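You operate a simulated robot arm through the tools that you are given. There is no shell and no other tool. Be economical: measure what you need, move in short steps, check, and stop when the job is done.

You are at the controls of a simulated two-armed robot. One attempt, no reset.

TASK
On the bed of the strap tensioner, fold the blue cloth in half.
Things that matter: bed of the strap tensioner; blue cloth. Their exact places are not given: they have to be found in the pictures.

The check looks at the end state, three seconds after you hand in, the way a careful person would. Anything else that was tipped, shoved, dropped, spilled or broken makes it a failure. Flat cloth is picked up by pressing the open fingertips on it (5 to 10 N) and closing them slowly along it; thin cloth reads only 2 to 8 mm in the jaws.

THE ROBOT
Two 6-joint arms with two-finger parallel grippers on one trunk, on a base that drives. Base frame: it is fixed to the floor where the robot stands at the start and does not move with it; the origin is under the middle of the robot, x ahead of it, y to its left, z up. Units: m, rad, N and s.
The left shoulder is at the start at [-0.077, 0.177, 0.832], the right one opposite. With the tool pointing down near the work surface each hand reaches from about 0.1 to 0.74 m from the robot's upright axis, wherever it stands, measured 20 degrees to its own side. Places, roughly: bed of the strap tensioner (25x36 cm) [0.54, 0.18, 0.84]. Payload 1.57 kg a hand.
The tool frame of a hand sits at the grasp point between the pads (the TCP): z along the fingers, y along the line on which they close. The tips reach 0.03 m beyond it. The gripper opens to 0.08 m. The fingers are 0.017 m wide and 0.012 m thick; the gripper's body (0.04 by 0.082 m) begins 0.08 m behind the TCP.
Orientation is that of the tool frame in the base frame, as a unit quaternion [x, y, z, w]. With the fingers straight down and closing along the base's y, the tool's x points along the base's -x, its y along +y and its z along -z.

THE INTERFACE
- The arms move only by the tool play_rows. It takes "left_steps", "right_steps" or both (then of equal length, played together; a hand with none holds still); each is a list of rows, each a list of 7 numbers: the shift along the tool's x, y, z in cm, then the turn, a rotation vector about the tool's x, y, z in rad, then the gripper command, from -1 (fully open) to 1 (shut), values between in proportion. In form: [[x, y, z, wx, wy, wz, jaw], ...]. A call has 1 to 10 rows; each row is the pose to reach, as a shift and turn from the pose commanded when the call began, along the tool's axes at that moment. A row lasts 0.2 s, in which the tool goes at most 0.05 m and 0.15 rad; a call with a longer step from one row to the next is refused whole, and so is a gripper value outside its range. A pose out of reach is approached as far as the arm can. The call stops where the force on the tool passes 40 N (or 10 N more than at its start, if that is more) or the arm is blocked; 0.2 s more then pass. The fingers move at their own pace (about 0.072 m/s each) and stop on an object; they squeeze with about 34 N. The grip force told is the motor's: it shows also when the fingers shut on nothing. Time passes only in rows, and 0.2 s behind the last, so rows that repeat a pose let the fingers close. The reply holds the time, the measured pose of the TCP, the force on the tool along the base axes, the opening and the grip force, in the units named above and with some noise, with the torque about the TCP (base axes, N m) and any sound that the robot's microphone picked up.
- Cameras (640 x 400 px; columns grow to the right, rows downward): "scene" is now at [0.0131, 0.0256, 1.548]; the picture's right is [0.42, -0.91, 0.00], its down [-0.77, -0.35, -0.53] and it looks along [0.49, 0.22, -0.85] (base axes); focal length 279 px, centre (320, 200). "left" rides on the left gripper at [0.072, 0.007, -0.122] in its tool frame; the picture's right is [-0.09, 1.00, 0.00], its down [-0.84, -0.08, -0.54] and it looks along [-0.54, -0.05, 0.84] (tool axes); focal length 238 px, centre (320, 200). "right" rides on the right gripper at [0.072, -0.007, -0.122] in its tool frame; the picture's right is [0.09, 1.00, 0.00], its down [-0.84, 0.08, -0.54] and it looks along [-0.54, 0.05, 0.84] (tool axes); focal length 238 px, centre (320, 200).
- snapshot(camera): a new picture of that camera. The clock stands still meanwhile.
- lift_body(by): slides the trunk up (or, below 0, down) by that many m; the arms and the scene camera ride with it, the base frame stays. It gives what a move gives, with no picture.
- drive_base(legs): drives the robot by 1 to 6 legs, each [ahead, left, turn to the left] in m, m and rad, along the robot's own axes; the way and the turn of a leg run together, so that a leg with both is an arc; at most 1.5 m and 3.142 rad a leg. The arms and the cameras ride along, it lands a little off, and it stops where it bumps. It gives what a move gives.
- pan_tilt(pan, tilt): turns the head with the scene camera to pan (to the left, within 2.496 rad either way) and tilt (down, from -0.506 to 1.204), counted from straight ahead of the robot. It gives what a move gives.
- measure_at(camera, pixels): for up to 12 pixels [column, row] of the newest picture of that camera ("zoom" is the newest enlarged one), the place [x, y, z] in the base frame of the surface seen there, good to about 0.003 m, but the place of the scene camera against the robot may be out by one fixed shift of up to 0.018 m in any direction. The clock stands still meanwhile.
- zoom(camera, box): a new picture of the part [left, top, right, bottom] of that camera's present view, enlarged. The clock stands still meanwhile.
- close_job(): hands the job in; it is judged then, once.

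Keep the steps short. Do not move on a guess: measure, check each grasp and each placing, and mend mistakes. In all there are 80 turns and 62 pictures (those below and enlarged ones count). Leave the grippers open and the arms clear of the work at the hand-in unless told otherwise, and finish with a single line.

The tools are called after "Call:" by a JSON object that holds its "name" and its "arguments". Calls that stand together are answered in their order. play_rows: Moves the arms, as the interface text tells. Its arguments: {"type":"object","properties":{"left_steps":{"type":"array","items":{"type":"array","items":{"type":"number"}}},"right_steps":{"type":"array","items":{"type":"array","items":{"type":"number"}}}},"required":[]} The other tools are called the same way: lift_body (by) slides the trunk up or down; drive_base (legs) drives the base; pan_tilt (pan, tilt) turns the head that bears the scene camera; snapshot (camera) takes a picture; measure_at (camera, pixels) gives the place of the surface under pixels of a picture; zoom (camera, box) takes an enlarged picture of a part of a camera's view; close_job () hands the job in.

At the start:

```text
t: 0.0
left_ee_pos: [0.376, 0.3681, 1.0596]
left_orientation: [0.0, 1.0, 0.0, 0.0]
left_wrist_force: [0.8, -0.9, -0.1]
left_ft_torque: [0.01, 0.01, -0.01]
left_finger_gap: 0.0799
left_grasp_force: 0.0
right_ee_pos: [0.2853, -0.0235, 0.9562]
right_orientation: [0.0, 1.0, 0.0, 0.0]
right_wrist_force: [0.2, 0.2, -0.3]
right_ft_torque: [0.02, 0.03, -0.02]
right_finger_gap: 0.0801
right_grasp_force: 0.1
trunk travel left (down, up): [-0.275, 0.053]
robot x, y, heading: [-0.0028, 0.0007, -0.005]
head pan, tilt: [0.431, 1.007]
```

scene: 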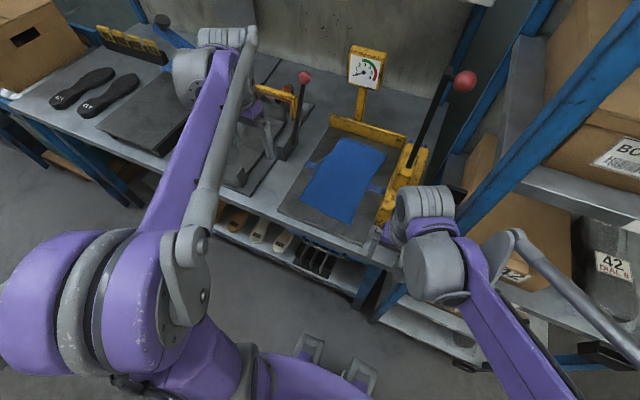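
right: 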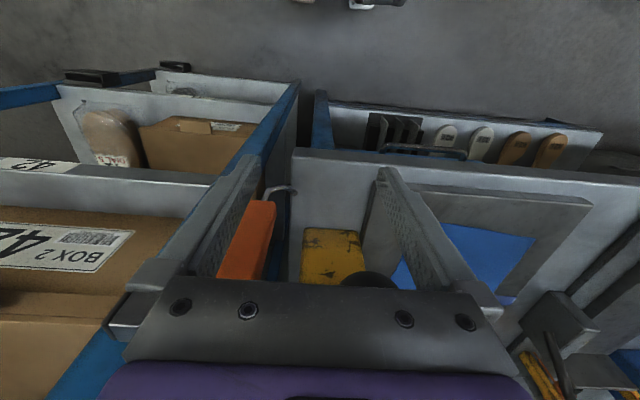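
left: 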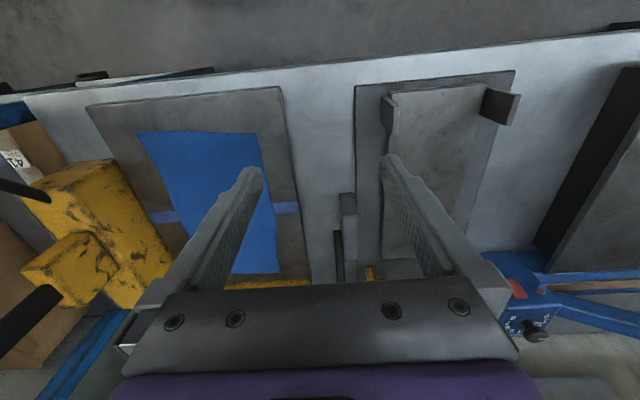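

I see the blue cloth on the bed at about scene (343,180). I'll enlarge it before measuring.

Call:
{"name": "zoom", "arguments": {"camera": "scene", "box": [240, 40, 480, 260]}}

Call:
{"name": "zoom", "arguments": {"camera": "left", "box": [20, 60, 340, 300]}}

```text
1.82 times, centred on (360, 150) of scene
```

zoom: 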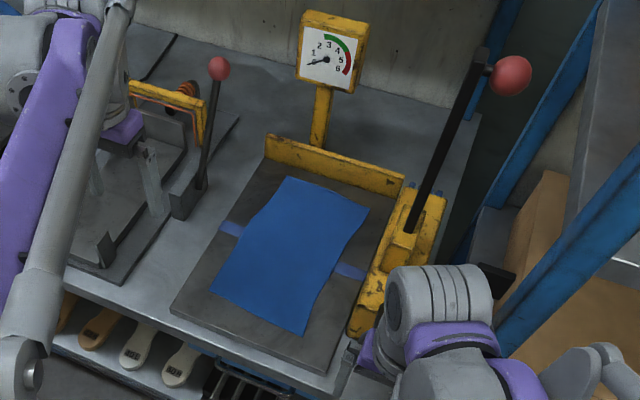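

```text
1.67 times, centred on (180, 180) of left
```

zoom: 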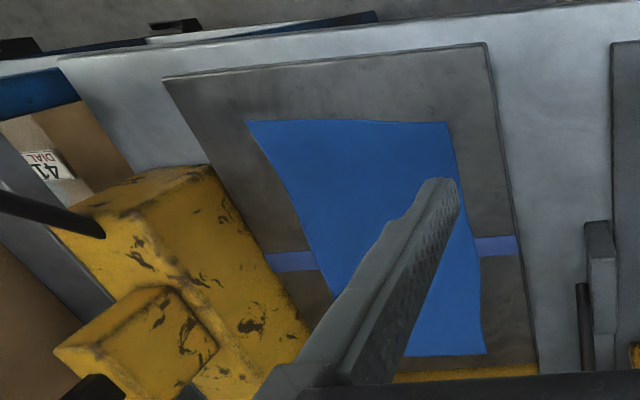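

Measuring the cloth corners, the bed corners and the yellow parts, in the scene and left pictures.

Call:
{"name": "measure_at", "arguments": {"camera": "scene", "pixels": [[342, 140], [385, 155], [349, 221], [302, 199], [343, 180], [331, 128], [400, 146], [362, 241], [280, 210], [392, 190], [385, 220], [330, 117]]}}

Call:
{"name": "measure_at", "arguments": {"camera": "zoom", "pixels": [[250, 124], [443, 126], [480, 350], [410, 350], [320, 180], [166, 82], [484, 48], [290, 262], [200, 175], [500, 245], [170, 310], [300, 200]]}}

```text
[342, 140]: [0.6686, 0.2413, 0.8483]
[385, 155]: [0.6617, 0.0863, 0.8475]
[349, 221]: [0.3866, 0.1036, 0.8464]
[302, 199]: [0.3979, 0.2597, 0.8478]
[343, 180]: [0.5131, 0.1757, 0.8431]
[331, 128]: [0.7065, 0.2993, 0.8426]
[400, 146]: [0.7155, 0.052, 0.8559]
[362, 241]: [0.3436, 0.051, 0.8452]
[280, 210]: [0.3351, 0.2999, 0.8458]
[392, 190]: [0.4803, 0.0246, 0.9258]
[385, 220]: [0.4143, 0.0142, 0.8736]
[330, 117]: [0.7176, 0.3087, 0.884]
```

```text
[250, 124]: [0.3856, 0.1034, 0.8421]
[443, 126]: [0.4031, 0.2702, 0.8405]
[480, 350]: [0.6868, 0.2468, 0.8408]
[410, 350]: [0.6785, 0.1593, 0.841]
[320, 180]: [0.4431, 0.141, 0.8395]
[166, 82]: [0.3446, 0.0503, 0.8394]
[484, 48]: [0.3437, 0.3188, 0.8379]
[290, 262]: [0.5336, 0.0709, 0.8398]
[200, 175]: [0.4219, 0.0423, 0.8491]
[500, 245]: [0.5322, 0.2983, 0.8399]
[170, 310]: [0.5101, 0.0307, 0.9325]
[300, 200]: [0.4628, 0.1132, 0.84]
```

The cloth spans x≈0.385–0.69 and y≈0.085–0.27, on the bed at z≈0.84. I'll fold the near edge onto the far edge with both hands. The hands now go above the two near corners. The right hand goes up first, then left, then ahead. I'm also measuring the lever so I can stay clear of it.

Call:
{"name": "measure_at", "arguments": {"camera": "scene", "pixels": [[410, 160], [420, 138], [435, 110], [450, 80], [465, 82], [395, 205], [425, 150], [360, 95]]}}

Call:
{"name": "play_rows", "arguments": {"left_steps": [[0, 0, 0, 0, 0, 0, -1], [0, 0, 0, 0, 0, 0, -1], [-1, -4, 2, 0, 0, 0, -1], [-2, -8, 4, 0, 0, 0, -1], [-2.9, -11.5, 5, 0, 0, 0, -1], [-2.9, -11.5, 5, 0, 0, 0, -1], [-2.9, -11.5, 5, 0, 0, 0, -1]], "right_steps": [[0, 0, -3, 0, 0, 0, -1], [0, 0, -5, 0, 0, 0, -1], [0, 4.5, -5, 0, 0, 0, -1], [0, 9, -5, 0, 0, 0, -1], [-3.5, 12, -5, 0, 0, 0, -1], [-7.5, 13.8, -5, 0, 0, 0, -1], [-11.5, 13.8, -5, 0, 0, 0, -1]]}}

Call:
{"name": "snapshot", "arguments": {"camera": "scene"}}

Call:
{"name": "snapshot", "arguments": {"camera": "left"}}

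Call:
{"name": "snapshot", "arguments": {"camera": "right"}}

```text
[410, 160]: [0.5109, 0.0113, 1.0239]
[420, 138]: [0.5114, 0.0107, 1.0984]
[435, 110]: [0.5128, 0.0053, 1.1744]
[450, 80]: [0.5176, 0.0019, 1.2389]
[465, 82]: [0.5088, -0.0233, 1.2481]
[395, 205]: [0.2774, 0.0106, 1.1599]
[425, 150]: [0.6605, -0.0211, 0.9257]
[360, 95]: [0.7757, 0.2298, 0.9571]
```

```text
t: 1.6
left_ee_pos: [0.4071, 0.2514, 1.0101]
left_orientation: [0.0, 1.0, 0.0, 0.0]
left_wrist_force: [0.0, 0.2, 0.5]
left_ft_torque: [-0.01, -0.01, 0.03]
left_finger_gap: 0.0799
left_grasp_force: 0.0
right_ee_pos: [0.4014, 0.1167, 1.0073]
right_orientation: [0.0, 1.0, 0.0, -0.001]
right_wrist_force: [0.6, -0.1, 0.5]
right_ft_torque: [-0.02, 0.01, 0.01]
right_finger_gap: 0.08
right_grasp_force: 0.1
trunk travel left (down, up): [-0.275, 0.053]
robot x, y, heading: [-0.0003, 0.0018, -0.0]
head pan, tilt: [0.431, 1.007]
```

```text
56 pictures are left
```

scene: 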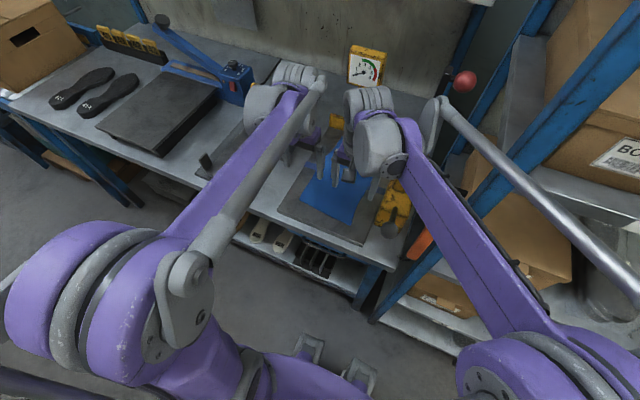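

```text
55 pictures are left
```

left: 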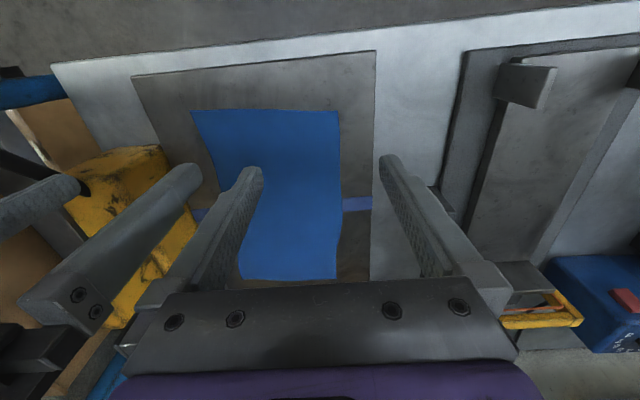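

```text
54 pictures are left
```

right: 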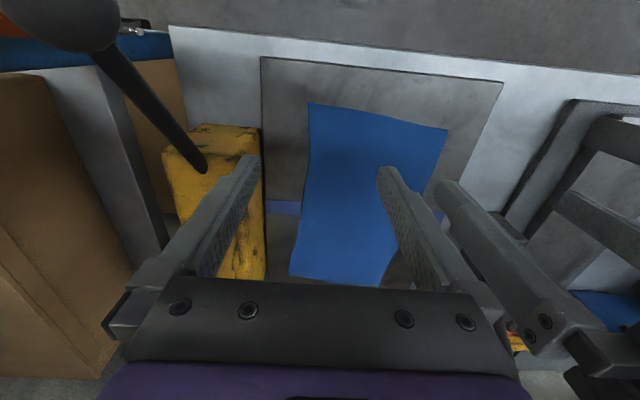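

The lever stands at x≈0.51, y≈0.01, and the right forearm would pass close to it at the far edge. Driving the base left first would make both arms reach straight ahead. I'm checking the floor clearance in the newest scene picture: robot feet at (308,348) and (358,375), and the bench front.

Call:
{"name": "measure_at", "arguments": {"camera": "scene", "pixels": [[308, 345], [358, 372], [305, 335], [362, 360], [270, 330], [120, 195], [40, 150], [375, 255], [330, 252], [375, 305], [420, 245], [240, 255]]}}

Call:
{"name": "measure_at", "arguments": {"camera": "left", "pixels": [[194, 112], [337, 112], [265, 112], [340, 170], [212, 165], [336, 275], [244, 275], [540, 75], [545, 300], [600, 290], [436, 190]]}}

Call:
{"name": "measure_at", "arguments": {"camera": "right", "pixels": [[312, 106], [444, 131], [380, 118], [308, 160], [291, 272], [378, 283], [425, 185], [205, 168], [120, 70], [75, 20]]}}

```text
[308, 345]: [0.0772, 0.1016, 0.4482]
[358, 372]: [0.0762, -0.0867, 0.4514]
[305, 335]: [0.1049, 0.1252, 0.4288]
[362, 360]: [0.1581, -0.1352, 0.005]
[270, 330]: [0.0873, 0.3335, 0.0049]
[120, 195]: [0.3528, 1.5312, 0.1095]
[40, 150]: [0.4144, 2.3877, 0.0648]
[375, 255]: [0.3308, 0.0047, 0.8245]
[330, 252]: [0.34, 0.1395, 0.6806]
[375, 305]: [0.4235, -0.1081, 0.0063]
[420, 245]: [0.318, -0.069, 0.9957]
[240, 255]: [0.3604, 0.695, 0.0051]
```

```text
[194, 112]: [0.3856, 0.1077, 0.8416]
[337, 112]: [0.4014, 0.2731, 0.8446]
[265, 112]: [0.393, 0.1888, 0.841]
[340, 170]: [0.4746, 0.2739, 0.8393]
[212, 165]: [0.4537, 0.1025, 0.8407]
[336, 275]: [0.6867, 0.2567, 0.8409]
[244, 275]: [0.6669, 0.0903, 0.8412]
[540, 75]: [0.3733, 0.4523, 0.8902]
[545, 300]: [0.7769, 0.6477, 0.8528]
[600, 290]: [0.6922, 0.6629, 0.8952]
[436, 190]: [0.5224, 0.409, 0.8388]
```

```text
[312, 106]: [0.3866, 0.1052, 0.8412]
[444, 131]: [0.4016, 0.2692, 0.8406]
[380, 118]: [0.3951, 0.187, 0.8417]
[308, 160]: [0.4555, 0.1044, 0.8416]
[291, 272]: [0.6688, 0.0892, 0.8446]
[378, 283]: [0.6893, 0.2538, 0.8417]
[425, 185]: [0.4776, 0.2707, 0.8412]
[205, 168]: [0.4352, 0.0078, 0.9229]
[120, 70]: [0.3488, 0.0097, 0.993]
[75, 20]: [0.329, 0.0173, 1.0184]
```

The near corners are (0.386,0.106) and (0.401,0.271), and the far corners are (0.668,0.089) and (0.688,0.255). There is also a second dark lever with a ball at about (0.33,0.015,1.02), near the right hand. I'll look at it more closely.

Call:
{"name": "zoom", "arguments": {"camera": "scene", "box": [320, 140, 480, 260]}}

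Call:
{"name": "measure_at", "arguments": {"camera": "scene", "pixels": [[389, 230], [393, 222], [397, 210], [392, 205], [464, 82], [415, 150], [400, 170]]}}

```text
3.33 times, centred on (400, 200) of scene
```

zoom: 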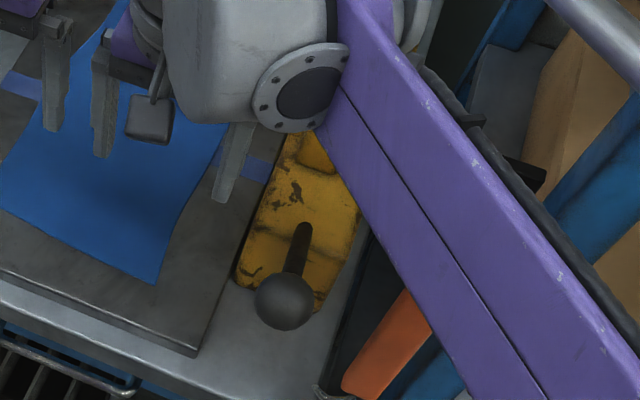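

```text
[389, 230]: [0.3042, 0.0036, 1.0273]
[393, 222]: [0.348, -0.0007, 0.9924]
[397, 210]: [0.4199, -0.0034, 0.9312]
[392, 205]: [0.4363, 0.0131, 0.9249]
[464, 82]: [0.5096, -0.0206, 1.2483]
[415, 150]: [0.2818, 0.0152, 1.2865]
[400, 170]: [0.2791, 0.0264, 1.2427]
```

The second lever's ball sits just below the right forearm, so driving left is needed. First I'll raise both hands and draw them back, keeping y, and then drive left by about 0.25 m.

Call:
{"name": "play_rows", "arguments": {"left_steps": [[0, 0, -4, 0, 0, 0, -1], [0, 0, -8, 0, 0, 0, -1], [4, 1, -9, 0, 0, 0, -1], [8, 2, -9, 0, 0, 0, -1], [12, 3, -9, 0, 0, 0, -1], [12, 3, -9, 0, 0, 0, -1]], "right_steps": [[0, 0, -4, 0, 0, 0, -1], [0, 0, -8, 0, 0, 0, -1], [4, 0, -9, 0, 0, 0, -1], [8, 0, -9, 0, 0, 0, -1], [12, 0, -9, 0, 0, 0, -1], [12, 0, -9, 0, 0, 0, -1]]}}

Call:
{"name": "snapshot", "arguments": {"camera": "scene"}}

```text
t: 3.0
left_ee_pos: [0.2838, 0.2831, 1.0993]
left_orientation: [0.0, 1.0, 0.0, 0.0]
left_wrist_force: [0.9, -0.4, 0.5]
left_ft_torque: [0.0, 0.03, -0.01]
left_finger_gap: 0.0803
left_grasp_force: 0.2
right_ee_pos: [0.2806, 0.1155, 1.0942]
right_orientation: [0.0, 1.0, -0.001, -0.001]
right_wrist_force: [0.7, 0.6, -0.7]
right_ft_torque: [-0.06, 0.02, -0.01]
right_finger_gap: 0.0799
right_grasp_force: 0.0
trunk travel left (down, up): [-0.275, 0.053]
robot x, y, heading: [0.0021, -0.0004, -0.0]
head pan, tilt: [0.431, 1.007]
```

```text
52 pictures are left
```

scene: 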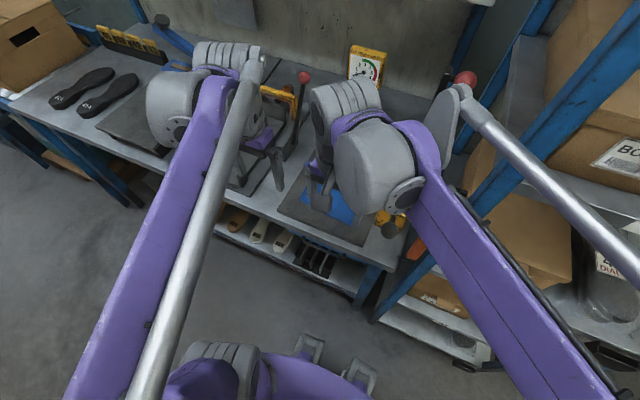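

Both hands are clear. Before driving, I'm measuring the left lever's ball at (304,77) and the nearby parts of the arms.

Call:
{"name": "measure_at", "arguments": {"camera": "scene", "pixels": [[304, 77], [293, 130], [288, 98], [195, 60], [180, 130], [225, 55], [340, 100], [452, 110], [465, 77], [155, 110], [235, 95]]}}

```text
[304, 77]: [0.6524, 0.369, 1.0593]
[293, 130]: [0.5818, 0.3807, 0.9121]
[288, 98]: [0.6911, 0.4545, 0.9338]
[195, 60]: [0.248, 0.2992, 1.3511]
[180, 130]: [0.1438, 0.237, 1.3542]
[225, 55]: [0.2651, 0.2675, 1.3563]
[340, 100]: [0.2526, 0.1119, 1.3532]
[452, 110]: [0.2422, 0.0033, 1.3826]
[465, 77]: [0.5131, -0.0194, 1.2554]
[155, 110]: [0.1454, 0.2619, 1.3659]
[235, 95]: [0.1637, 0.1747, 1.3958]
```

The left lever's ball is at (0.65,0.37,1.06), and all arm parts stay at x<0.3, so sideways driving is clear. I'll drive left 0.22 m and then ahead 0.05 m.

Call:
{"name": "drive_base", "arguments": {"legs": [[0, 0.22, 0], [0.05, 0, 0]]}}

Call:
{"name": "snapshot", "arguments": {"camera": "scene"}}

```text
t: 6.0
left_ee_pos: [0.3317, 0.5015, 1.0996]
left_orientation: [0.0, 1.0, 0.0, 0.0]
left_wrist_force: [0.1, 0.4, 0.8]
left_ft_torque: [-0.02, -0.03, 0.0]
left_finger_gap: 0.0802
left_grasp_force: 0.0
right_ee_pos: [0.3261, 0.3325, 1.0953]
right_orientation: [0.0, 1.0, -0.001, 0.0]
right_wrist_force: [-0.1, -0.5, 0.5]
right_ft_torque: [0.01, 0.0, -0.03]
right_finger_gap: 0.08
right_grasp_force: 0.0
trunk travel left (down, up): [-0.275, 0.053]
robot x, y, heading: [0.0492, 0.2163, -0.0]
head pan, tilt: [0.431, 1.007]
```

```text
51 pictures are left
```

scene: 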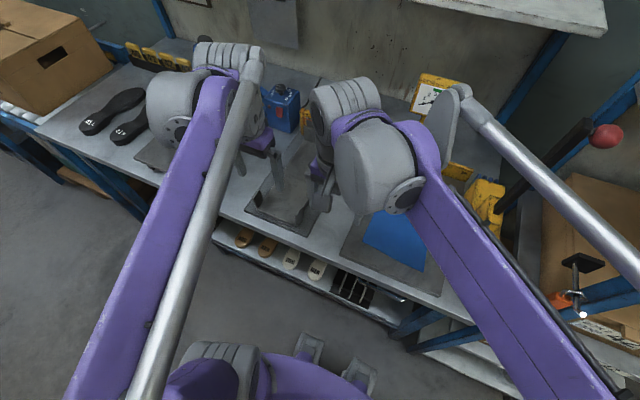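

The base is now at (0.049,0.216). Next I'll point the head straight ahead and bring both hands above the near edge, right to (0.398,0.128) and left to (0.409,0.248), at z≈1.0 with the jaws half open.

Call:
{"name": "pan_tilt", "arguments": {"pan": -0.08, "tilt": 1.0}}

Call:
{"name": "play_rows", "arguments": {"left_steps": [[0, 0, 0, 0, 0, 0, -1], [0, -4.5, 0, 0, 0, 0, -1], [0, -9, 0, 0, 0, 0, -1], [0, -13.5, 0, 0, 0, 0, -1], [0, -18, 0, 0, 0, 0, -1], [-2, -22, 1, 0, 0, 0, -0.5], [-4, -25.3, 3, 0, 0, 0, -0.2], [-7.7, -25.3, 5, 0, 0, 0, -0.2], [-7.7, -25.3, 9, 0, 0, 0, -0.2], [-7.7, -25.3, 10, 0, 0, 0, -0.2]], "right_steps": [[0, -4.5, 0, 0, 0, 0, -1], [0, -9, 0, 0, 0, 0, -1], [0, -13.5, 0, 0, 0, 0, -1], [0, -18, 0, 0, 0, 0, -1], [0, -20.4, 0, 0, 0, 0, -1], [-2, -20.4, 1, 0, 0, 0, -0.5], [-4, -20.4, 3, 0, 0, 0, -0.2], [-7.2, -20.4, 5, 0, 0, 0, -0.2], [-7.2, -20.4, 9, 0, 0, 0, -0.2], [-7.2, -20.4, 9.5, 0, 0, 0, -0.2]]}}

Call:
{"name": "snapshot", "arguments": {"camera": "scene"}}

Call:
{"name": "snapshot", "arguments": {"camera": "left"}}

Call:
{"name": "snapshot", "arguments": {"camera": "right"}}

```text
t: 7.0
left_ee_pos: [0.3321, 0.5024, 1.0996]
left_orientation: [0.0, 1.0, 0.0, 0.0]
left_wrist_force: [-0.4, 0.3, 0.1]
left_ft_torque: [0.01, 0.0, 0.06]
left_finger_gap: 0.0801
left_grasp_force: 0.1
right_ee_pos: [0.3262, 0.3331, 1.0966]
right_orientation: [0.001, 1.0, 0.0, 0.0]
right_wrist_force: [-0.1, 0.3, -0.1]
right_ft_torque: [0.01, 0.01, 0.0]
right_finger_gap: 0.08
right_grasp_force: 0.1
trunk travel left (down, up): [-0.275, 0.053]
robot x, y, heading: [0.0516, 0.2184, -0.003]
head pan, tilt: [-0.08, 1.0]
```

```text
t: 9.2
left_ee_pos: [0.4081, 0.2487, 1.0008]
left_orientation: [0.001, 1.0, -0.001, 0.0]
left_wrist_force: [0.3, 0.1, -1.0]
left_ft_torque: [-0.02, 0.04, -0.02]
left_finger_gap: 0.0483
left_grasp_force: 0.0
right_ee_pos: [0.4001, 0.1287, 0.9994]
right_orientation: [0.0, 1.0, 0.0, 0.0]
right_wrist_force: [0.6, -0.1, -0.2]
right_ft_torque: [0.01, 0.03, -0.01]
right_finger_gap: 0.0482
right_grasp_force: 0.1
trunk travel left (down, up): [-0.275, 0.053]
robot x, y, heading: [0.0481, 0.2209, -0.003]
head pan, tilt: [-0.08, 1.0]
```

```text
50 pictures are left
```

scene: 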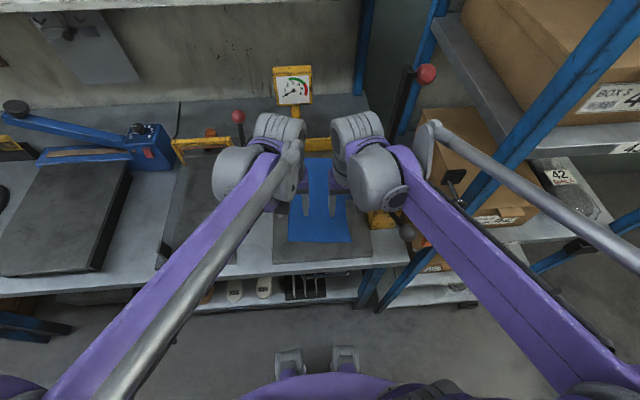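

```text
49 pictures are left
```

left: 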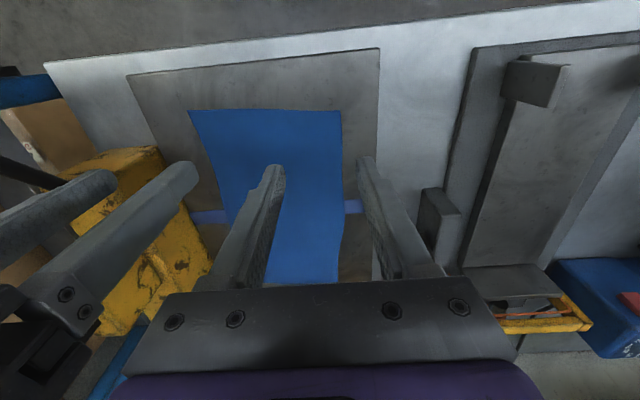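

```text
48 pictures are left
```

right: 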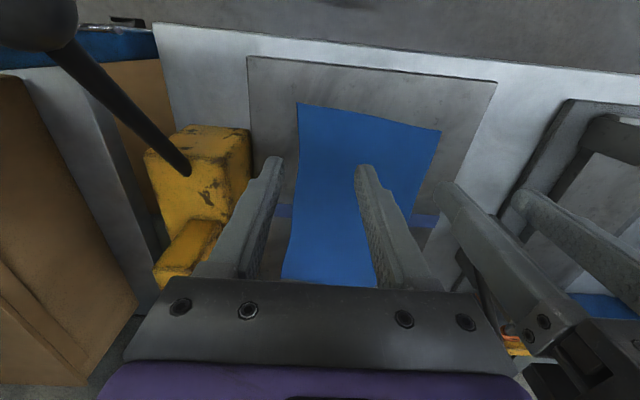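

The hands are placed with a gap between the wrists. I'm checking the near corners again in the two hand pictures after the drive.

Call:
{"name": "measure_at", "arguments": {"camera": "left", "pixels": [[190, 112], [339, 112], [340, 165], [336, 280]]}}

Call:
{"name": "measure_at", "arguments": {"camera": "right", "pixels": [[300, 107], [437, 132], [295, 160], [285, 277], [373, 285]]}}

```text
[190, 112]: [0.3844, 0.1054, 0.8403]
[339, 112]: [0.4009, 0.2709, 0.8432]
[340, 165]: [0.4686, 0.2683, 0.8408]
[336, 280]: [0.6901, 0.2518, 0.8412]
```

```text
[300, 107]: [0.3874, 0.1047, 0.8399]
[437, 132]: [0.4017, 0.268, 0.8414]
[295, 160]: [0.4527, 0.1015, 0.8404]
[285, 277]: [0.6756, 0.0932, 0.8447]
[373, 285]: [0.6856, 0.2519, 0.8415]
```

The corners haven't moved. I'll lower both hands to about 5 mm above the cloth (TCP z≈0.876) with the jaws at about 3 cm.

Call:
{"name": "play_rows", "arguments": {"left_steps": [[0, 0, 4, 0, 0, 0, 0.2], [0, 0, 8, 0, 0, 0, 0.25], [0, 0, 11, 0, 0, 0, 0.25], [0, 0, 12.4, 0, 0, 0, 0.25], [0, 0, 12.4, 0, 0, 0, 0.25]], "right_steps": [[0, 0, 4, 0, 0, 0, 0.2], [0, 0, 8, 0, 0, 0, 0.25], [0, 0, 11, 0, 0, 0, 0.25], [0, 0, 12.4, 0, 0, 0, 0.25], [0, 0, 12.4, 0, 0, 0, 0.25]]}}

Call:
{"name": "snapshot", "arguments": {"camera": "left"}}

Call:
{"name": "zoom", "arguments": {"camera": "scene", "box": [240, 100, 420, 270]}}

```text
t: 10.4
left_ee_pos: [0.4085, 0.2474, 0.8762]
left_orientation: [0.001, 1.0, 0.0, -0.001]
left_wrist_force: [-0.4, 0.8, 0.1]
left_ft_torque: [0.0, -0.01, 0.02]
left_finger_gap: 0.0302
left_grasp_force: 0.0
right_ee_pos: [0.399, 0.1302, 0.8776]
right_orientation: [0.001, 1.0, 0.0, 0.0]
right_wrist_force: [-0.1, 0.4, -0.9]
right_ft_torque: [0.01, -0.01, -0.01]
right_finger_gap: 0.03
right_grasp_force: 0.2
trunk travel left (down, up): [-0.275, 0.053]
robot x, y, heading: [0.0488, 0.2163, -0.002]
head pan, tilt: [-0.08, 1.0]
```

```text
47 pictures are left
```

left: 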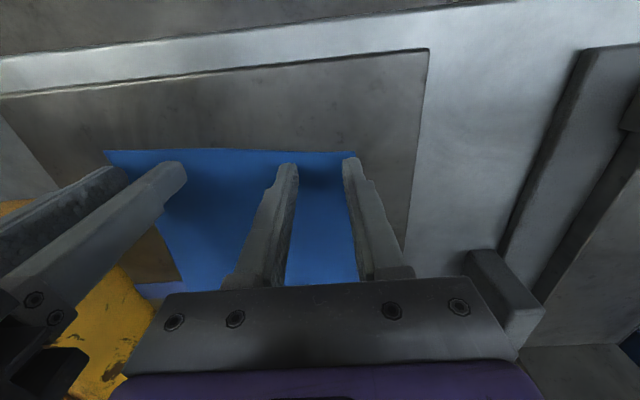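

```text
2.35 times, centred on (330, 185) of scene
```

zoom: 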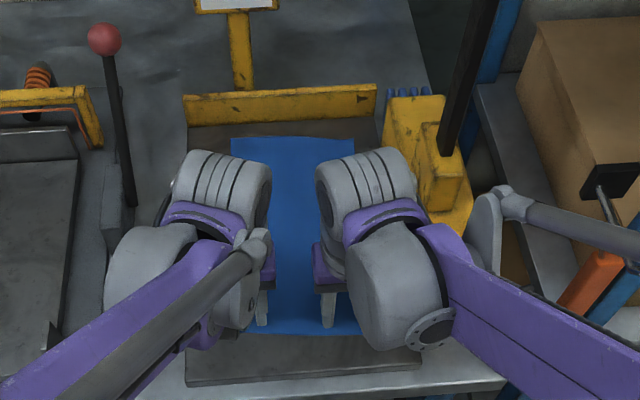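

The outer fingertips sit right at the side edges. I'll shift each hand about 7 mm inward and lower gently to feel contact.

Call:
{"name": "play_rows", "arguments": {"left_steps": [[0, -0.8, 0, 0, 0, 0, 0.25], [0, -0.8, 0.2, 0, 0, 0, 0.25], [0, -0.8, 0.4, 0, 0, 0, 0.25], [0, -0.8, 0.5, 0, 0, 0, 0.25]], "right_steps": [[0, 0.6, 0, 0, 0, 0, 0.25], [0, 0.6, 0.2, 0, 0, 0, 0.25], [0, 0.6, 0.4, 0, 0, 0, 0.25], [0, 0.6, 0.5, 0, 0, 0, 0.25]]}}

```text
t: 11.4
left_ee_pos: [0.4098, 0.2403, 0.8714]
left_orientation: [0.0, 1.0, 0.0, 0.001]
left_wrist_force: [3.5, -0.6, 27.8]
left_ft_torque: [0.07, 0.0, -0.01]
left_finger_gap: 0.0299
left_grasp_force: 0.0
right_ee_pos: [0.3983, 0.1349, 0.8728]
right_orientation: [0.001, 1.0, 0.0, 0.001]
right_wrist_force: [0.4, -0.3, -0.6]
right_ft_torque: [0.01, -0.01, 0.01]
right_finger_gap: 0.03
right_grasp_force: 0.2
trunk travel left (down, up): [-0.275, 0.053]
robot x, y, heading: [0.0505, 0.2201, -0.002]
head pan, tilt: [-0.08, 1.0]
```

The left hand presses with 28 N, which is too much, and the right isn't touching yet. I'll ease the left up and lower the right in small steps.

Call:
{"name": "play_rows", "arguments": {"left_steps": [[0, 0, -0.1, 0, 0, 0, 0.25], [0, 0, -0.1, 0, 0, 0, 0.25]], "right_steps": [[0, 0, 0.08, 0, 0, 0, 0.25], [0, 0, 0.15, 0, 0, 0, 0.25]]}}

```text
t: 12.0
left_ee_pos: [0.4077, 0.2402, 0.8717]
left_orientation: [0.0, 1.0, 0.001, 0.001]
left_wrist_force: [-0.3, -0.6, 0.6]
left_ft_torque: [-0.01, -0.02, 0.01]
left_finger_gap: 0.0299
left_grasp_force: 0.0
right_ee_pos: [0.3993, 0.1348, 0.8714]
right_orientation: [0.001, 1.0, 0.002, 0.001]
right_wrist_force: [1.0, -2.4, 38.9]
right_ft_torque: [-0.12, 0.12, 0.0]
right_finger_gap: 0.0301
right_grasp_force: 0.1
trunk travel left (down, up): [-0.275, 0.053]
robot x, y, heading: [0.0478, 0.2171, 0.006]
head pan, tilt: [-0.08, 1.0]
```

Contact is very stiff, about 30 N per mm. I'll adjust in tenths of a millimetre.

Call:
{"name": "play_rows", "arguments": {"left_steps": [[0, 0, 0.02, 0, 0, 0, 0.25], [0, 0, 0.03, 0, 0, 0, 0.25]], "right_steps": [[0, 0, -0.05, 0, 0, 0, 0.25], [0, 0, -0.08, 0, 0, 0, 0.25]]}}

```text
t: 12.6
left_ee_pos: [0.408, 0.2408, 0.8709]
left_orientation: [0.001, 1.0, 0.0, 0.002]
left_wrist_force: [0.1, 1.1, 2.4]
left_ft_torque: [0.04, 0.01, 0.01]
left_finger_gap: 0.0299
left_grasp_force: 0.0
right_ee_pos: [0.3989, 0.1341, 0.8711]
right_orientation: [0.0, 1.0, 0.0, 0.0]
right_wrist_force: [3.1, -5.0, 41.1]
right_ft_torque: [-0.19, 0.03, -0.01]
right_finger_gap: 0.0302
right_grasp_force: 0.1
trunk travel left (down, up): [-0.275, 0.053]
robot x, y, heading: [0.0493, 0.2156, 0.0]
head pan, tilt: [-0.08, 1.0]
```

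The left is at 2 N, but the right still reads 41 N. I'll raise the right further.

Call:
{"name": "play_rows", "arguments": {"left_steps": [[0, 0, 0.01, 0, 0, 0, 0.25], [0, 0, 0.015, 0, 0, 0, 0.25]], "right_steps": [[0, 0, -0.08, 0, 0, 0, 0.25], [0, 0, -0.08, 0, 0, 0, 0.25]]}}

```text
t: 13.2
left_ee_pos: [0.4096, 0.2408, 0.8723]
left_orientation: [0.0, 1.0, 0.001, 0.0]
left_wrist_force: [-1.3, -0.4, 13.8]
left_ft_torque: [0.08, 0.07, 0.0]
left_finger_gap: 0.0301
left_grasp_force: 0.1
right_ee_pos: [0.3981, 0.1351, 0.8724]
right_orientation: [0.0, 1.0, 0.0, 0.001]
right_wrist_force: [4.4, -2.9, 20.3]
right_ft_torque: [-0.18, -0.08, 0.01]
right_finger_gap: 0.0301
right_grasp_force: 0.0
trunk travel left (down, up): [-0.275, 0.053]
robot x, y, heading: [0.0508, 0.2174, -0.004]
head pan, tilt: [-0.08, 1.0]
```

Left reads 14 N and right 20 N. I'll ease both slightly to about 8 N and then close slowly along the cloth.

Call:
{"name": "play_rows", "arguments": {"left_steps": [[0, 0, -0.012, 0, 0, 0, 0.25], [0, 0, -0.012, 0, 0, 0, 0.25], [0, 0, -0.012, 0, 0, 0, 0.35], [0, 0, -0.012, 0, 0, 0, 0.45], [0, 0, -0.012, 0, 0, 0, 0.55], [0, 0, -0.012, 0, 0, 0, 0.65], [0, 0, -0.012, 0, 0, 0, 0.75], [0, 0, -0.012, 0, 0, 0, 0.85], [0, 0, -0.012, 0, 0, 0, 1], [0, 0, -0.012, 0, 0, 0, 1]], "right_steps": [[0, 0, -0.04, 0, 0, 0, 0.25], [0, 0, -0.04, 0, 0, 0, 0.25], [0, 0, -0.04, 0, 0, 0, 0.35], [0, 0, -0.04, 0, 0, 0, 0.45], [0, 0, -0.04, 0, 0, 0, 0.55], [0, 0, -0.04, 0, 0, 0, 0.65], [0, 0, -0.04, 0, 0, 0, 0.75], [0, 0, -0.04, 0, 0, 0, 0.85], [0, 0, -0.04, 0, 0, 0, 1], [0, 0, -0.04, 0, 0, 0, 1]]}}

Call:
{"name": "snapshot", "arguments": {"camera": "left"}}

Call:
{"name": "snapshot", "arguments": {"camera": "right"}}

```text
t: 15.4
left_ee_pos: [0.4083, 0.2409, 0.8716]
left_orientation: [0.001, 1.0, 0.0, 0.0]
left_wrist_force: [0.2, -0.2, 35.5]
left_ft_torque: [0.08, 0.05, 0.01]
left_finger_gap: 0.0023
left_grasp_force: 24.0
right_ee_pos: [0.3984, 0.1345, 0.8721]
right_orientation: [0.002, 1.0, -0.001, 0.001]
right_wrist_force: [-0.8, 0.5, 0.2]
right_ft_torque: [0.02, -0.02, 0.0]
right_finger_gap: 0.0
right_grasp_force: 21.1
trunk travel left (down, up): [-0.275, 0.053]
robot x, y, heading: [0.0469, 0.2202, -0.001]
head pan, tilt: [-0.08, 1.0]
```

```text
45 pictures are left
```

left: 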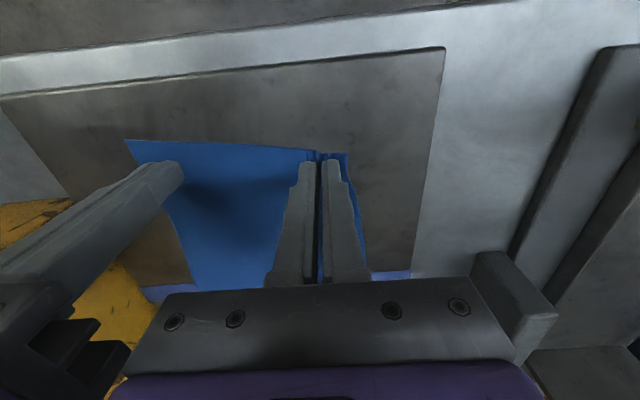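

```text
44 pictures are left
```

right: 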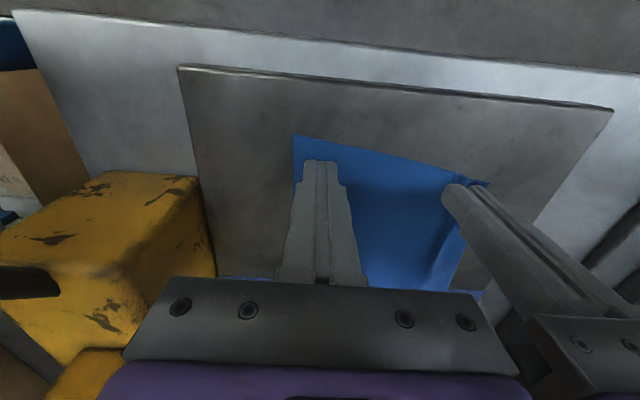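

The left holds cloth (2.3 mm). The right closed on nothing because its pressure had faded. I'll reopen the right and press again, while the left eases up by 1 mm.

Call:
{"name": "play_rows", "arguments": {"left_steps": [[0, 0, -0.05, 0, 0, 0, 1], [0, 0, -0.1, 0, 0, 0, 1], [0, 0, -0.1, 0, 0, 0, 1], [0, 0, -0.1, 0, 0, 0, 1]], "right_steps": [[0, 0, -0.15, 0, 0, 0, 0.25], [0, 0, -0.15, 0, 0, 0, 0.25], [0, 0, 0, 0, 0, 0, 0.25], [0, 0, 0.03, 0, 0, 0, 0.25]]}}

```text
t: 16.4
left_ee_pos: [0.4072, 0.2403, 0.8725]
left_orientation: [0.001, 1.0, 0.0, -0.001]
left_wrist_force: [0.3, -2.5, 5.6]
left_ft_torque: [-0.02, 0.04, 0.05]
left_finger_gap: 0.0023
left_grasp_force: 24.3
right_ee_pos: [0.3999, 0.135, 0.8714]
right_orientation: [0.001, 1.0, 0.0, 0.001]
right_wrist_force: [-1.2, -0.1, 4.1]
right_ft_torque: [-0.01, 0.02, 0.01]
right_finger_gap: 0.0298
right_grasp_force: 0.2
trunk travel left (down, up): [-0.275, 0.053]
robot x, y, heading: [0.0511, 0.2181, -0.003]
head pan, tilt: [-0.08, 1.0]
```

The right presses with 4 N. I'll add a touch more and close slowly, pressing slightly further as it closes.

Call:
{"name": "play_rows", "arguments": {"right_steps": [[0, 0, 0.03, 0, 0, 0, 0.25], [0, 0, 0.03, 0, 0, 0, 0.33], [0, 0, 0.03, 0, 0, 0, 0.41], [0, 0, 0.03, 0, 0, 0, 0.5], [0, 0, 0.035, 0, 0, 0, 0.6], [0, 0, 0.035, 0, 0, 0, 0.7], [0, 0, 0.035, 0, 0, 0, 0.8], [0, 0, 0.035, 0, 0, 0, 0.9], [0, 0, 0.035, 0, 0, 0, 1], [0, 0, 0.035, 0, 0, 0, 1]]}}

Call:
{"name": "snapshot", "arguments": {"camera": "right"}}

```text
t: 18.6
left_ee_pos: [0.4091, 0.2404, 0.871]
left_orientation: [0.001, 1.0, 0.0, 0.0]
left_wrist_force: [-0.6, -4.2, 0.8]
left_ft_torque: [-0.13, 0.02, 0.0]
left_finger_gap: 0.0021
left_grasp_force: 23.2
right_ee_pos: [0.3987, 0.1364, 0.8718]
right_orientation: [0.0, 1.0, 0.0, 0.0]
right_wrist_force: [0.1, 6.2, 8.0]
right_ft_torque: [0.17, 0.04, 0.02]
right_finger_gap: 0.0021
right_grasp_force: 23.4
trunk travel left (down, up): [-0.275, 0.053]
robot x, y, heading: [0.0456, 0.2197, -0.003]
head pan, tilt: [-0.08, 1.0]
```

```text
43 pictures are left
```

right: 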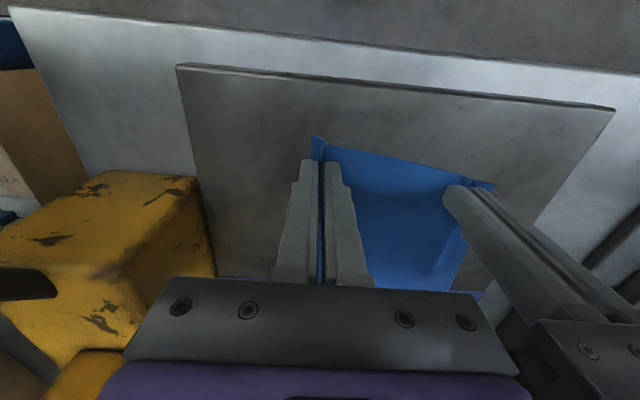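

Both hands hold, but a grip closing along y would leave a curled-back hem when the edge is laid over. It is better to pinch the edge itself, closing along x. I'll let go gently, lift and look.

Call:
{"name": "play_rows", "arguments": {"left_steps": [[0, 0, 0, 0, 0, 0, 0.7], [0, 0, 0, 0, 0, 0, 0.25], [0, 0, -0.1, 0, 0, 0, 0.25], [0, 0, -1, 0, 0, 0, 0.25], [0, 0.5, -5, 0, 0, 0, 0.25], [0, 1, -9, 0, 0, 0, 0.25], [0, 1.5, -13, 0, 0, 0, 0.25]], "right_steps": [[0, 0, 0, 0, 0, 0, 0.7], [0, 0, 0, 0, 0, 0, 0.25], [0, 0, -0.1, 0, 0, 0, 0.25], [0, 0, -1, 0, 0, 0, 0.25], [0, -0.5, -5, 0, 0, 0, 0.25], [0, -1, -9, 0, 0, 0, 0.25], [0, -1.5, -13, 0, 0, 0, 0.25]]}}

Call:
{"name": "snapshot", "arguments": {"camera": "left"}}

```text
t: 20.2
left_ee_pos: [0.4081, 0.2538, 1.0031]
left_orientation: [0.002, 1.0, 0.001, 0.0]
left_wrist_force: [0.3, 1.4, 0.9]
left_ft_torque: [-0.02, -0.01, 0.03]
left_finger_gap: 0.03
left_grasp_force: 0.0
right_ee_pos: [0.397, 0.1193, 1.0024]
right_orientation: [0.001, 1.0, 0.0, 0.001]
right_wrist_force: [0.6, 0.1, -0.2]
right_ft_torque: [0.0, 0.0, -0.02]
right_finger_gap: 0.0302
right_grasp_force: 0.0
trunk travel left (down, up): [-0.275, 0.053]
robot x, y, heading: [0.0491, 0.2202, -0.004]
head pan, tilt: [-0.08, 1.0]
```

```text
42 pictures are left
```

left: 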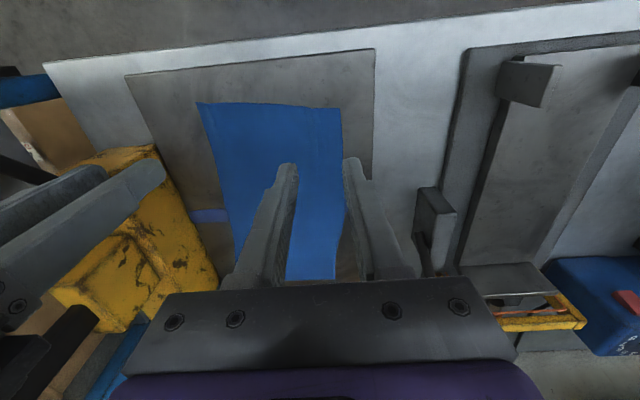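

The cloth sprang flat again when I let go, so it is springy. I'll yaw both hands by +1.5 rad so that they close along x.

Call:
{"name": "play_rows", "arguments": {"left_steps": [[0, 0, 0, 0, 0, 0.15, 0.25], [0, 0, 0, 0, 0, 0.3, 0.25], [0, 0, 0, 0, 0, 0.45, 0.25], [0, 0, 0, 0, 0, 0.6, 0.25], [0, 0, 0, 0, 0, 0.75, 0.25], [0, 0, 0, 0, 0, 0.9, 0.25], [0, 0, 0, 0, 0, 1.05, 0.25], [0, 0, 0, 0, 0, 1.2, 0.25], [0, 0, 0, 0, 0, 1.35, 0.25], [0, 0, 0, 0, 0, 1.5, 0.25]], "right_steps": [[0, 0, 0, 0, 0, 0.15, 0.25], [0, 0, 0, 0, 0, 0.3, 0.25], [0, 0, 0, 0, 0, 0.45, 0.25], [0, 0, 0, 0, 0, 0.6, 0.25], [0, 0, 0, 0, 0, 0.75, 0.25], [0, 0, 0, 0, 0, 0.9, 0.25], [0, 0, 0, 0, 0, 1.05, 0.25], [0, 0, 0, 0, 0, 1.2, 0.25], [0, 0, 0, 0, 0, 1.35, 0.25], [0, 0, 0, 0, 0, 1.5, 0.25]]}}

Call:
{"name": "zoom", "arguments": {"camera": "scene", "box": [230, 80, 430, 270]}}

Call:
{"name": "snapshot", "arguments": {"camera": "right"}}

Call:
{"name": "snapshot", "arguments": {"camera": "left"}}

```text
t: 22.4
left_ee_pos: [0.4097, 0.2567, 1.0019]
left_orientation: [0.683, 0.73, 0.0, 0.0]
left_wrist_force: [0.5, 0.1, -0.2]
left_ft_torque: [0.02, -0.04, 0.0]
left_finger_gap: 0.0301
left_grasp_force: 0.0
right_ee_pos: [0.3991, 0.1196, 1.0017]
right_orientation: [0.683, 0.731, 0.0, -0.001]
right_wrist_force: [-0.1, -0.5, 0.3]
right_ft_torque: [-0.01, -0.01, 0.0]
right_finger_gap: 0.0301
right_grasp_force: 0.1
trunk travel left (down, up): [-0.275, 0.053]
robot x, y, heading: [0.0478, 0.2186, -0.003]
head pan, tilt: [-0.08, 1.0]
```

```text
2.11 times, centred on (330, 175) of scene
```

zoom: 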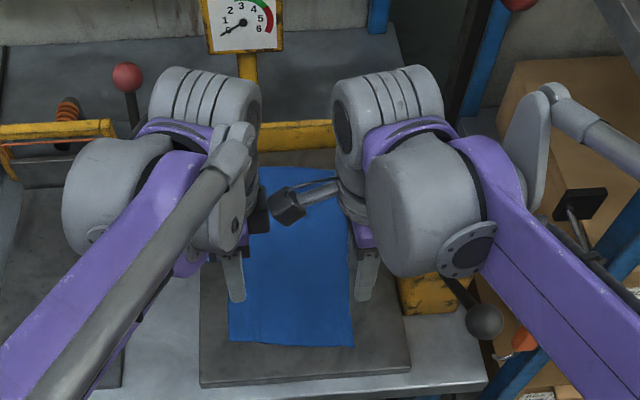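

```text
40 pictures are left
```

right: 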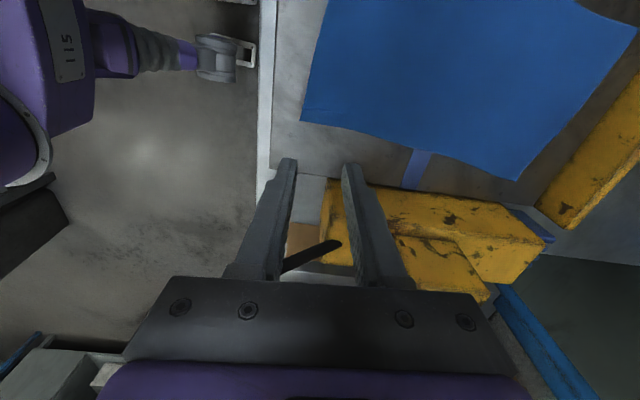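

```text
39 pictures are left
```

left: 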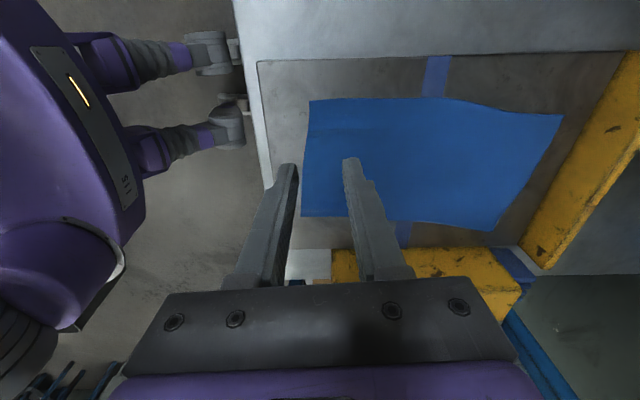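

The right hand's camera at zoom (287,205) points toward the left gripper. I'm measuring that gap and the near corners of the cloth.

Call:
{"name": "measure_at", "arguments": {"camera": "zoom", "pixels": [[274, 205], [285, 190], [290, 215], [264, 215], [260, 195], [240, 190], [250, 230], [245, 260]]}}

Call:
{"name": "measure_at", "arguments": {"camera": "left", "pixels": [[312, 103], [305, 213], [558, 117], [490, 228], [308, 160], [400, 220], [430, 102]]}}

Call:
{"name": "measure_at", "arguments": {"camera": "right", "pixels": [[304, 119], [515, 177], [380, 138], [318, 50]]}}

```text
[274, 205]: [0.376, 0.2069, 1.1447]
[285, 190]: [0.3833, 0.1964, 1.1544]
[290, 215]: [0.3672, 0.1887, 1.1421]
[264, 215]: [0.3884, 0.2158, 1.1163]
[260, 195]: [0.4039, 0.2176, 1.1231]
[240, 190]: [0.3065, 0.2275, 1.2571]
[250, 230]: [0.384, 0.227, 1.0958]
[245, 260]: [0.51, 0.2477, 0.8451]
```

```text
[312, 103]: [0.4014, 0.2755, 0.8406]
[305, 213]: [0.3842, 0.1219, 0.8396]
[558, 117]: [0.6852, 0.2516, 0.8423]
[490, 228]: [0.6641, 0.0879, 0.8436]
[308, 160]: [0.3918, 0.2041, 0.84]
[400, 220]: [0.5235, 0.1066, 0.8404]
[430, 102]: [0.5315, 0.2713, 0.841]
```

```text
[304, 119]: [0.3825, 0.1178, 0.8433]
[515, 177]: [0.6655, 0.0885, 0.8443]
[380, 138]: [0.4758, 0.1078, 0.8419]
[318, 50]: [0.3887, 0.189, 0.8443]
```

The gap to the right camera is about 1 cm, which is too tight. I'll turn the right hand back 0.45 rad, which gives a good diagonal corner pinch. The near corners are now (0.384,0.118) and (0.4015,0.275). I'll place the hands straddling the near edge, right TCP (0.388,0.133) and left (0.399,0.260), and lower most of the way.

Call:
{"name": "play_rows", "arguments": {"left_steps": [[0.4, -1.04, 0, 0, 0, 0, 0.25], [0.4, -1.04, 0, 0, 0, 0, 0.25], [0.4, -1.04, 0, 0, 0, 0, 0.25], [0.4, -1.04, 0, 0, 0, 0, 0.25], [0.4, -1.04, 4, 0, 0, 0, 0.25], [0.4, -1.04, 8, 0, 0, 0, 0.25], [0.4, -1.04, 11, 0, 0, 0, 0.25], [0.4, -1.04, 12.3, 0, 0, 0, 0.25], [0.4, -1.04, 12.3, 0, 0, 0, 0.25]], "right_steps": [[0, 0, 0, 0, 0, -0.15, 0.25], [0, 0, 0, 0, 0, -0.3, 0.25], [0, 0, 0, 0, 0, -0.45, 0.25], [1.41, -1.0, 0, 0, 0, -0.45, 0.25], [1.41, -1.0, 4, 0, 0, -0.45, 0.25], [1.41, -1.0, 8, 0, 0, -0.45, 0.25], [1.41, -1.0, 11, 0, 0, -0.45, 0.25], [1.41, -1.0, 12.3, 0, 0, -0.45, 0.25], [1.41, -1.0, 12.3, 0, 0, -0.45, 0.25]]}}

Call:
{"name": "snapshot", "arguments": {"camera": "right"}}

Call:
{"name": "snapshot", "arguments": {"camera": "left"}}

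```text
t: 24.4
left_ee_pos: [0.3986, 0.2603, 0.8795]
left_orientation: [0.682, 0.732, 0.0, -0.001]
left_wrist_force: [0.2, -0.9, 1.3]
left_ft_torque: [0.02, 0.02, 0.0]
left_finger_gap: 0.03
left_grasp_force: 0.1
right_ee_pos: [0.39, 0.1341, 0.8781]
right_orientation: [0.501, 0.866, 0.0, 0.0]
right_wrist_force: [-0.4, -0.8, -0.5]
right_ft_torque: [-0.02, -0.02, -0.01]
right_finger_gap: 0.0299
right_grasp_force: 0.1
trunk travel left (down, up): [-0.275, 0.053]
robot x, y, heading: [0.048, 0.2142, -0.006]
head pan, tilt: [-0.08, 1.0]
```

```text
38 pictures are left
```

right: 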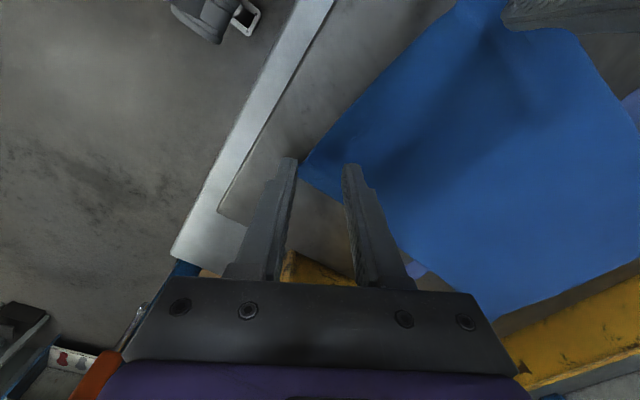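

```text
37 pictures are left
```

left: 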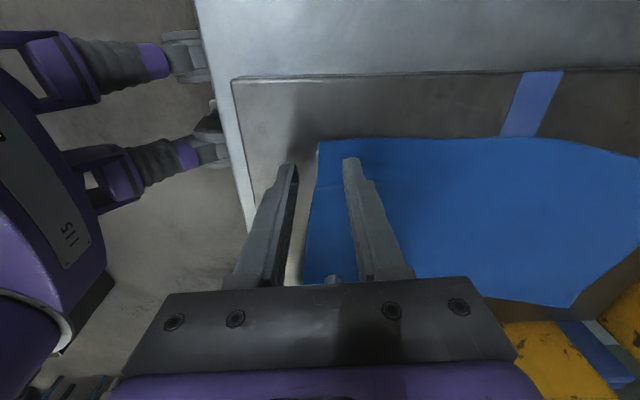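

Both jaws straddle the near edge: left edge at (315,150), right corner at (303,172). I'll lower with small steps to feel contact, shifting the right 3 mm inward.

Call:
{"name": "play_rows", "arguments": {"left_steps": [[0, 0, 0.2, 0, 0, 0, 0.25], [0, 0, 0.4, 0, 0, 0, 0.25], [0, 0, 0.5, 0, 0, 0, 0.25]], "right_steps": [[0.3, 0, 0.2, 0, 0, 0, 0.25], [0.3, 0, 0.4, 0, 0, 0, 0.25], [0.3, 0, 0.5, 0, 0, 0, 0.25]]}}

```text
t: 25.2
left_ee_pos: [0.3986, 0.2583, 0.8739]
left_orientation: [0.682, 0.731, -0.001, 0.0]
left_wrist_force: [0.1, 0.1, -1.6]
left_ft_torque: [-0.01, -0.01, -0.01]
left_finger_gap: 0.0302
left_grasp_force: 0.0
right_ee_pos: [0.3867, 0.1372, 0.8736]
right_orientation: [0.502, 0.865, 0.0, 0.0]
right_wrist_force: [-0.2, 0.3, 0.1]
right_ft_torque: [-0.01, 0.01, 0.0]
right_finger_gap: 0.03
right_grasp_force: 0.2
trunk travel left (down, up): [-0.275, 0.053]
robot x, y, heading: [0.0501, 0.2164, 0.003]
head pan, tilt: [-0.08, 1.0]
```

No contact yet at z≈0.8737. I'll go 1.5 mm further in small steps.

Call:
{"name": "play_rows", "arguments": {"left_steps": [[0, 0, 0.05, 0, 0, 0, 0.25], [0, 0, 0.1, 0, 0, 0, 0.25], [0, 0, 0.13, 0, 0, 0, 0.25]], "right_steps": [[0, 0, 0.05, 0, 0, 0, 0.25], [0, 0, 0.1, 0, 0, 0, 0.25], [0, 0, 0.13, 0, 0, 0, 0.25]]}}

```text
t: 26.0
left_ee_pos: [0.3984, 0.2592, 0.8719]
left_orientation: [0.682, 0.732, 0.0, 0.0]
left_wrist_force: [-0.3, 0.4, -0.1]
left_ft_torque: [-0.01, 0.0, -0.01]
left_finger_gap: 0.0299
left_grasp_force: 0.1
right_ee_pos: [0.3869, 0.1372, 0.8723]
right_orientation: [0.502, 0.865, 0.0, -0.001]
right_wrist_force: [-0.5, -0.1, -0.4]
right_ft_torque: [-0.02, 0.0, 0.01]
right_finger_gap: 0.0301
right_grasp_force: 0.1
trunk travel left (down, up): [-0.275, 0.053]
robot x, y, heading: [0.0435, 0.218, 0.002]
head pan, tilt: [-0.08, 1.0]
```

Call:
{"name": "play_rows", "arguments": {"left_steps": [[0, 0, 0.04, 0, 0, 0, 0.25], [0, 0, 0.07, 0, 0, 0, 0.25]], "right_steps": [[0, 0, 0.04, 0, 0, 0, 0.25], [0, 0, 0.07, 0, 0, 0, 0.25]]}}

```text
t: 26.6
left_ee_pos: [0.3981, 0.259, 0.872]
left_orientation: [0.682, 0.731, 0.0, 0.0]
left_wrist_force: [-0.4, 0.7, 0.2]
left_ft_torque: [-0.01, 0.0, -0.03]
left_finger_gap: 0.0298
left_grasp_force: 0.1
right_ee_pos: [0.3867, 0.1354, 0.8723]
right_orientation: [0.502, 0.865, 0.0, 0.0]
right_wrist_force: [0.6, 0.1, 1.1]
right_ft_torque: [0.01, 0.01, -0.06]
right_finger_gap: 0.0298
right_grasp_force: 0.0
trunk travel left (down, up): [-0.275, 0.053]
robot x, y, heading: [0.0453, 0.2198, -0.001]
head pan, tilt: [-0.08, 1.0]
```

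Right on the verge of contact. I'll go another 0.6 mm.

Call:
{"name": "play_rows", "arguments": {"left_steps": [[0, 0, 0.03, 0, 0, 0, 0.25], [0, 0, 0.06, 0, 0, 0, 0.25]], "right_steps": [[0, 0, 0.02, 0, 0, 0, 0.25], [0, 0, 0.03, 0, 0, 0, 0.25]]}}

```text
t: 27.2
left_ee_pos: [0.3987, 0.26, 0.872]
left_orientation: [0.682, 0.732, 0.0, 0.0]
left_wrist_force: [0.1, -0.2, 0.3]
left_ft_torque: [0.0, 0.0, 0.0]
left_finger_gap: 0.0302
left_grasp_force: 0.0
right_ee_pos: [0.3872, 0.1362, 0.8716]
right_orientation: [0.501, 0.865, 0.0, 0.0]
right_wrist_force: [0.5, 1.4, 9.7]
right_ft_torque: [0.06, -0.01, 0.0]
right_finger_gap: 0.03
right_grasp_force: 0.1
trunk travel left (down, up): [-0.275, 0.053]
robot x, y, heading: [0.0487, 0.2195, -0.001]
head pan, tilt: [-0.08, 1.0]
```

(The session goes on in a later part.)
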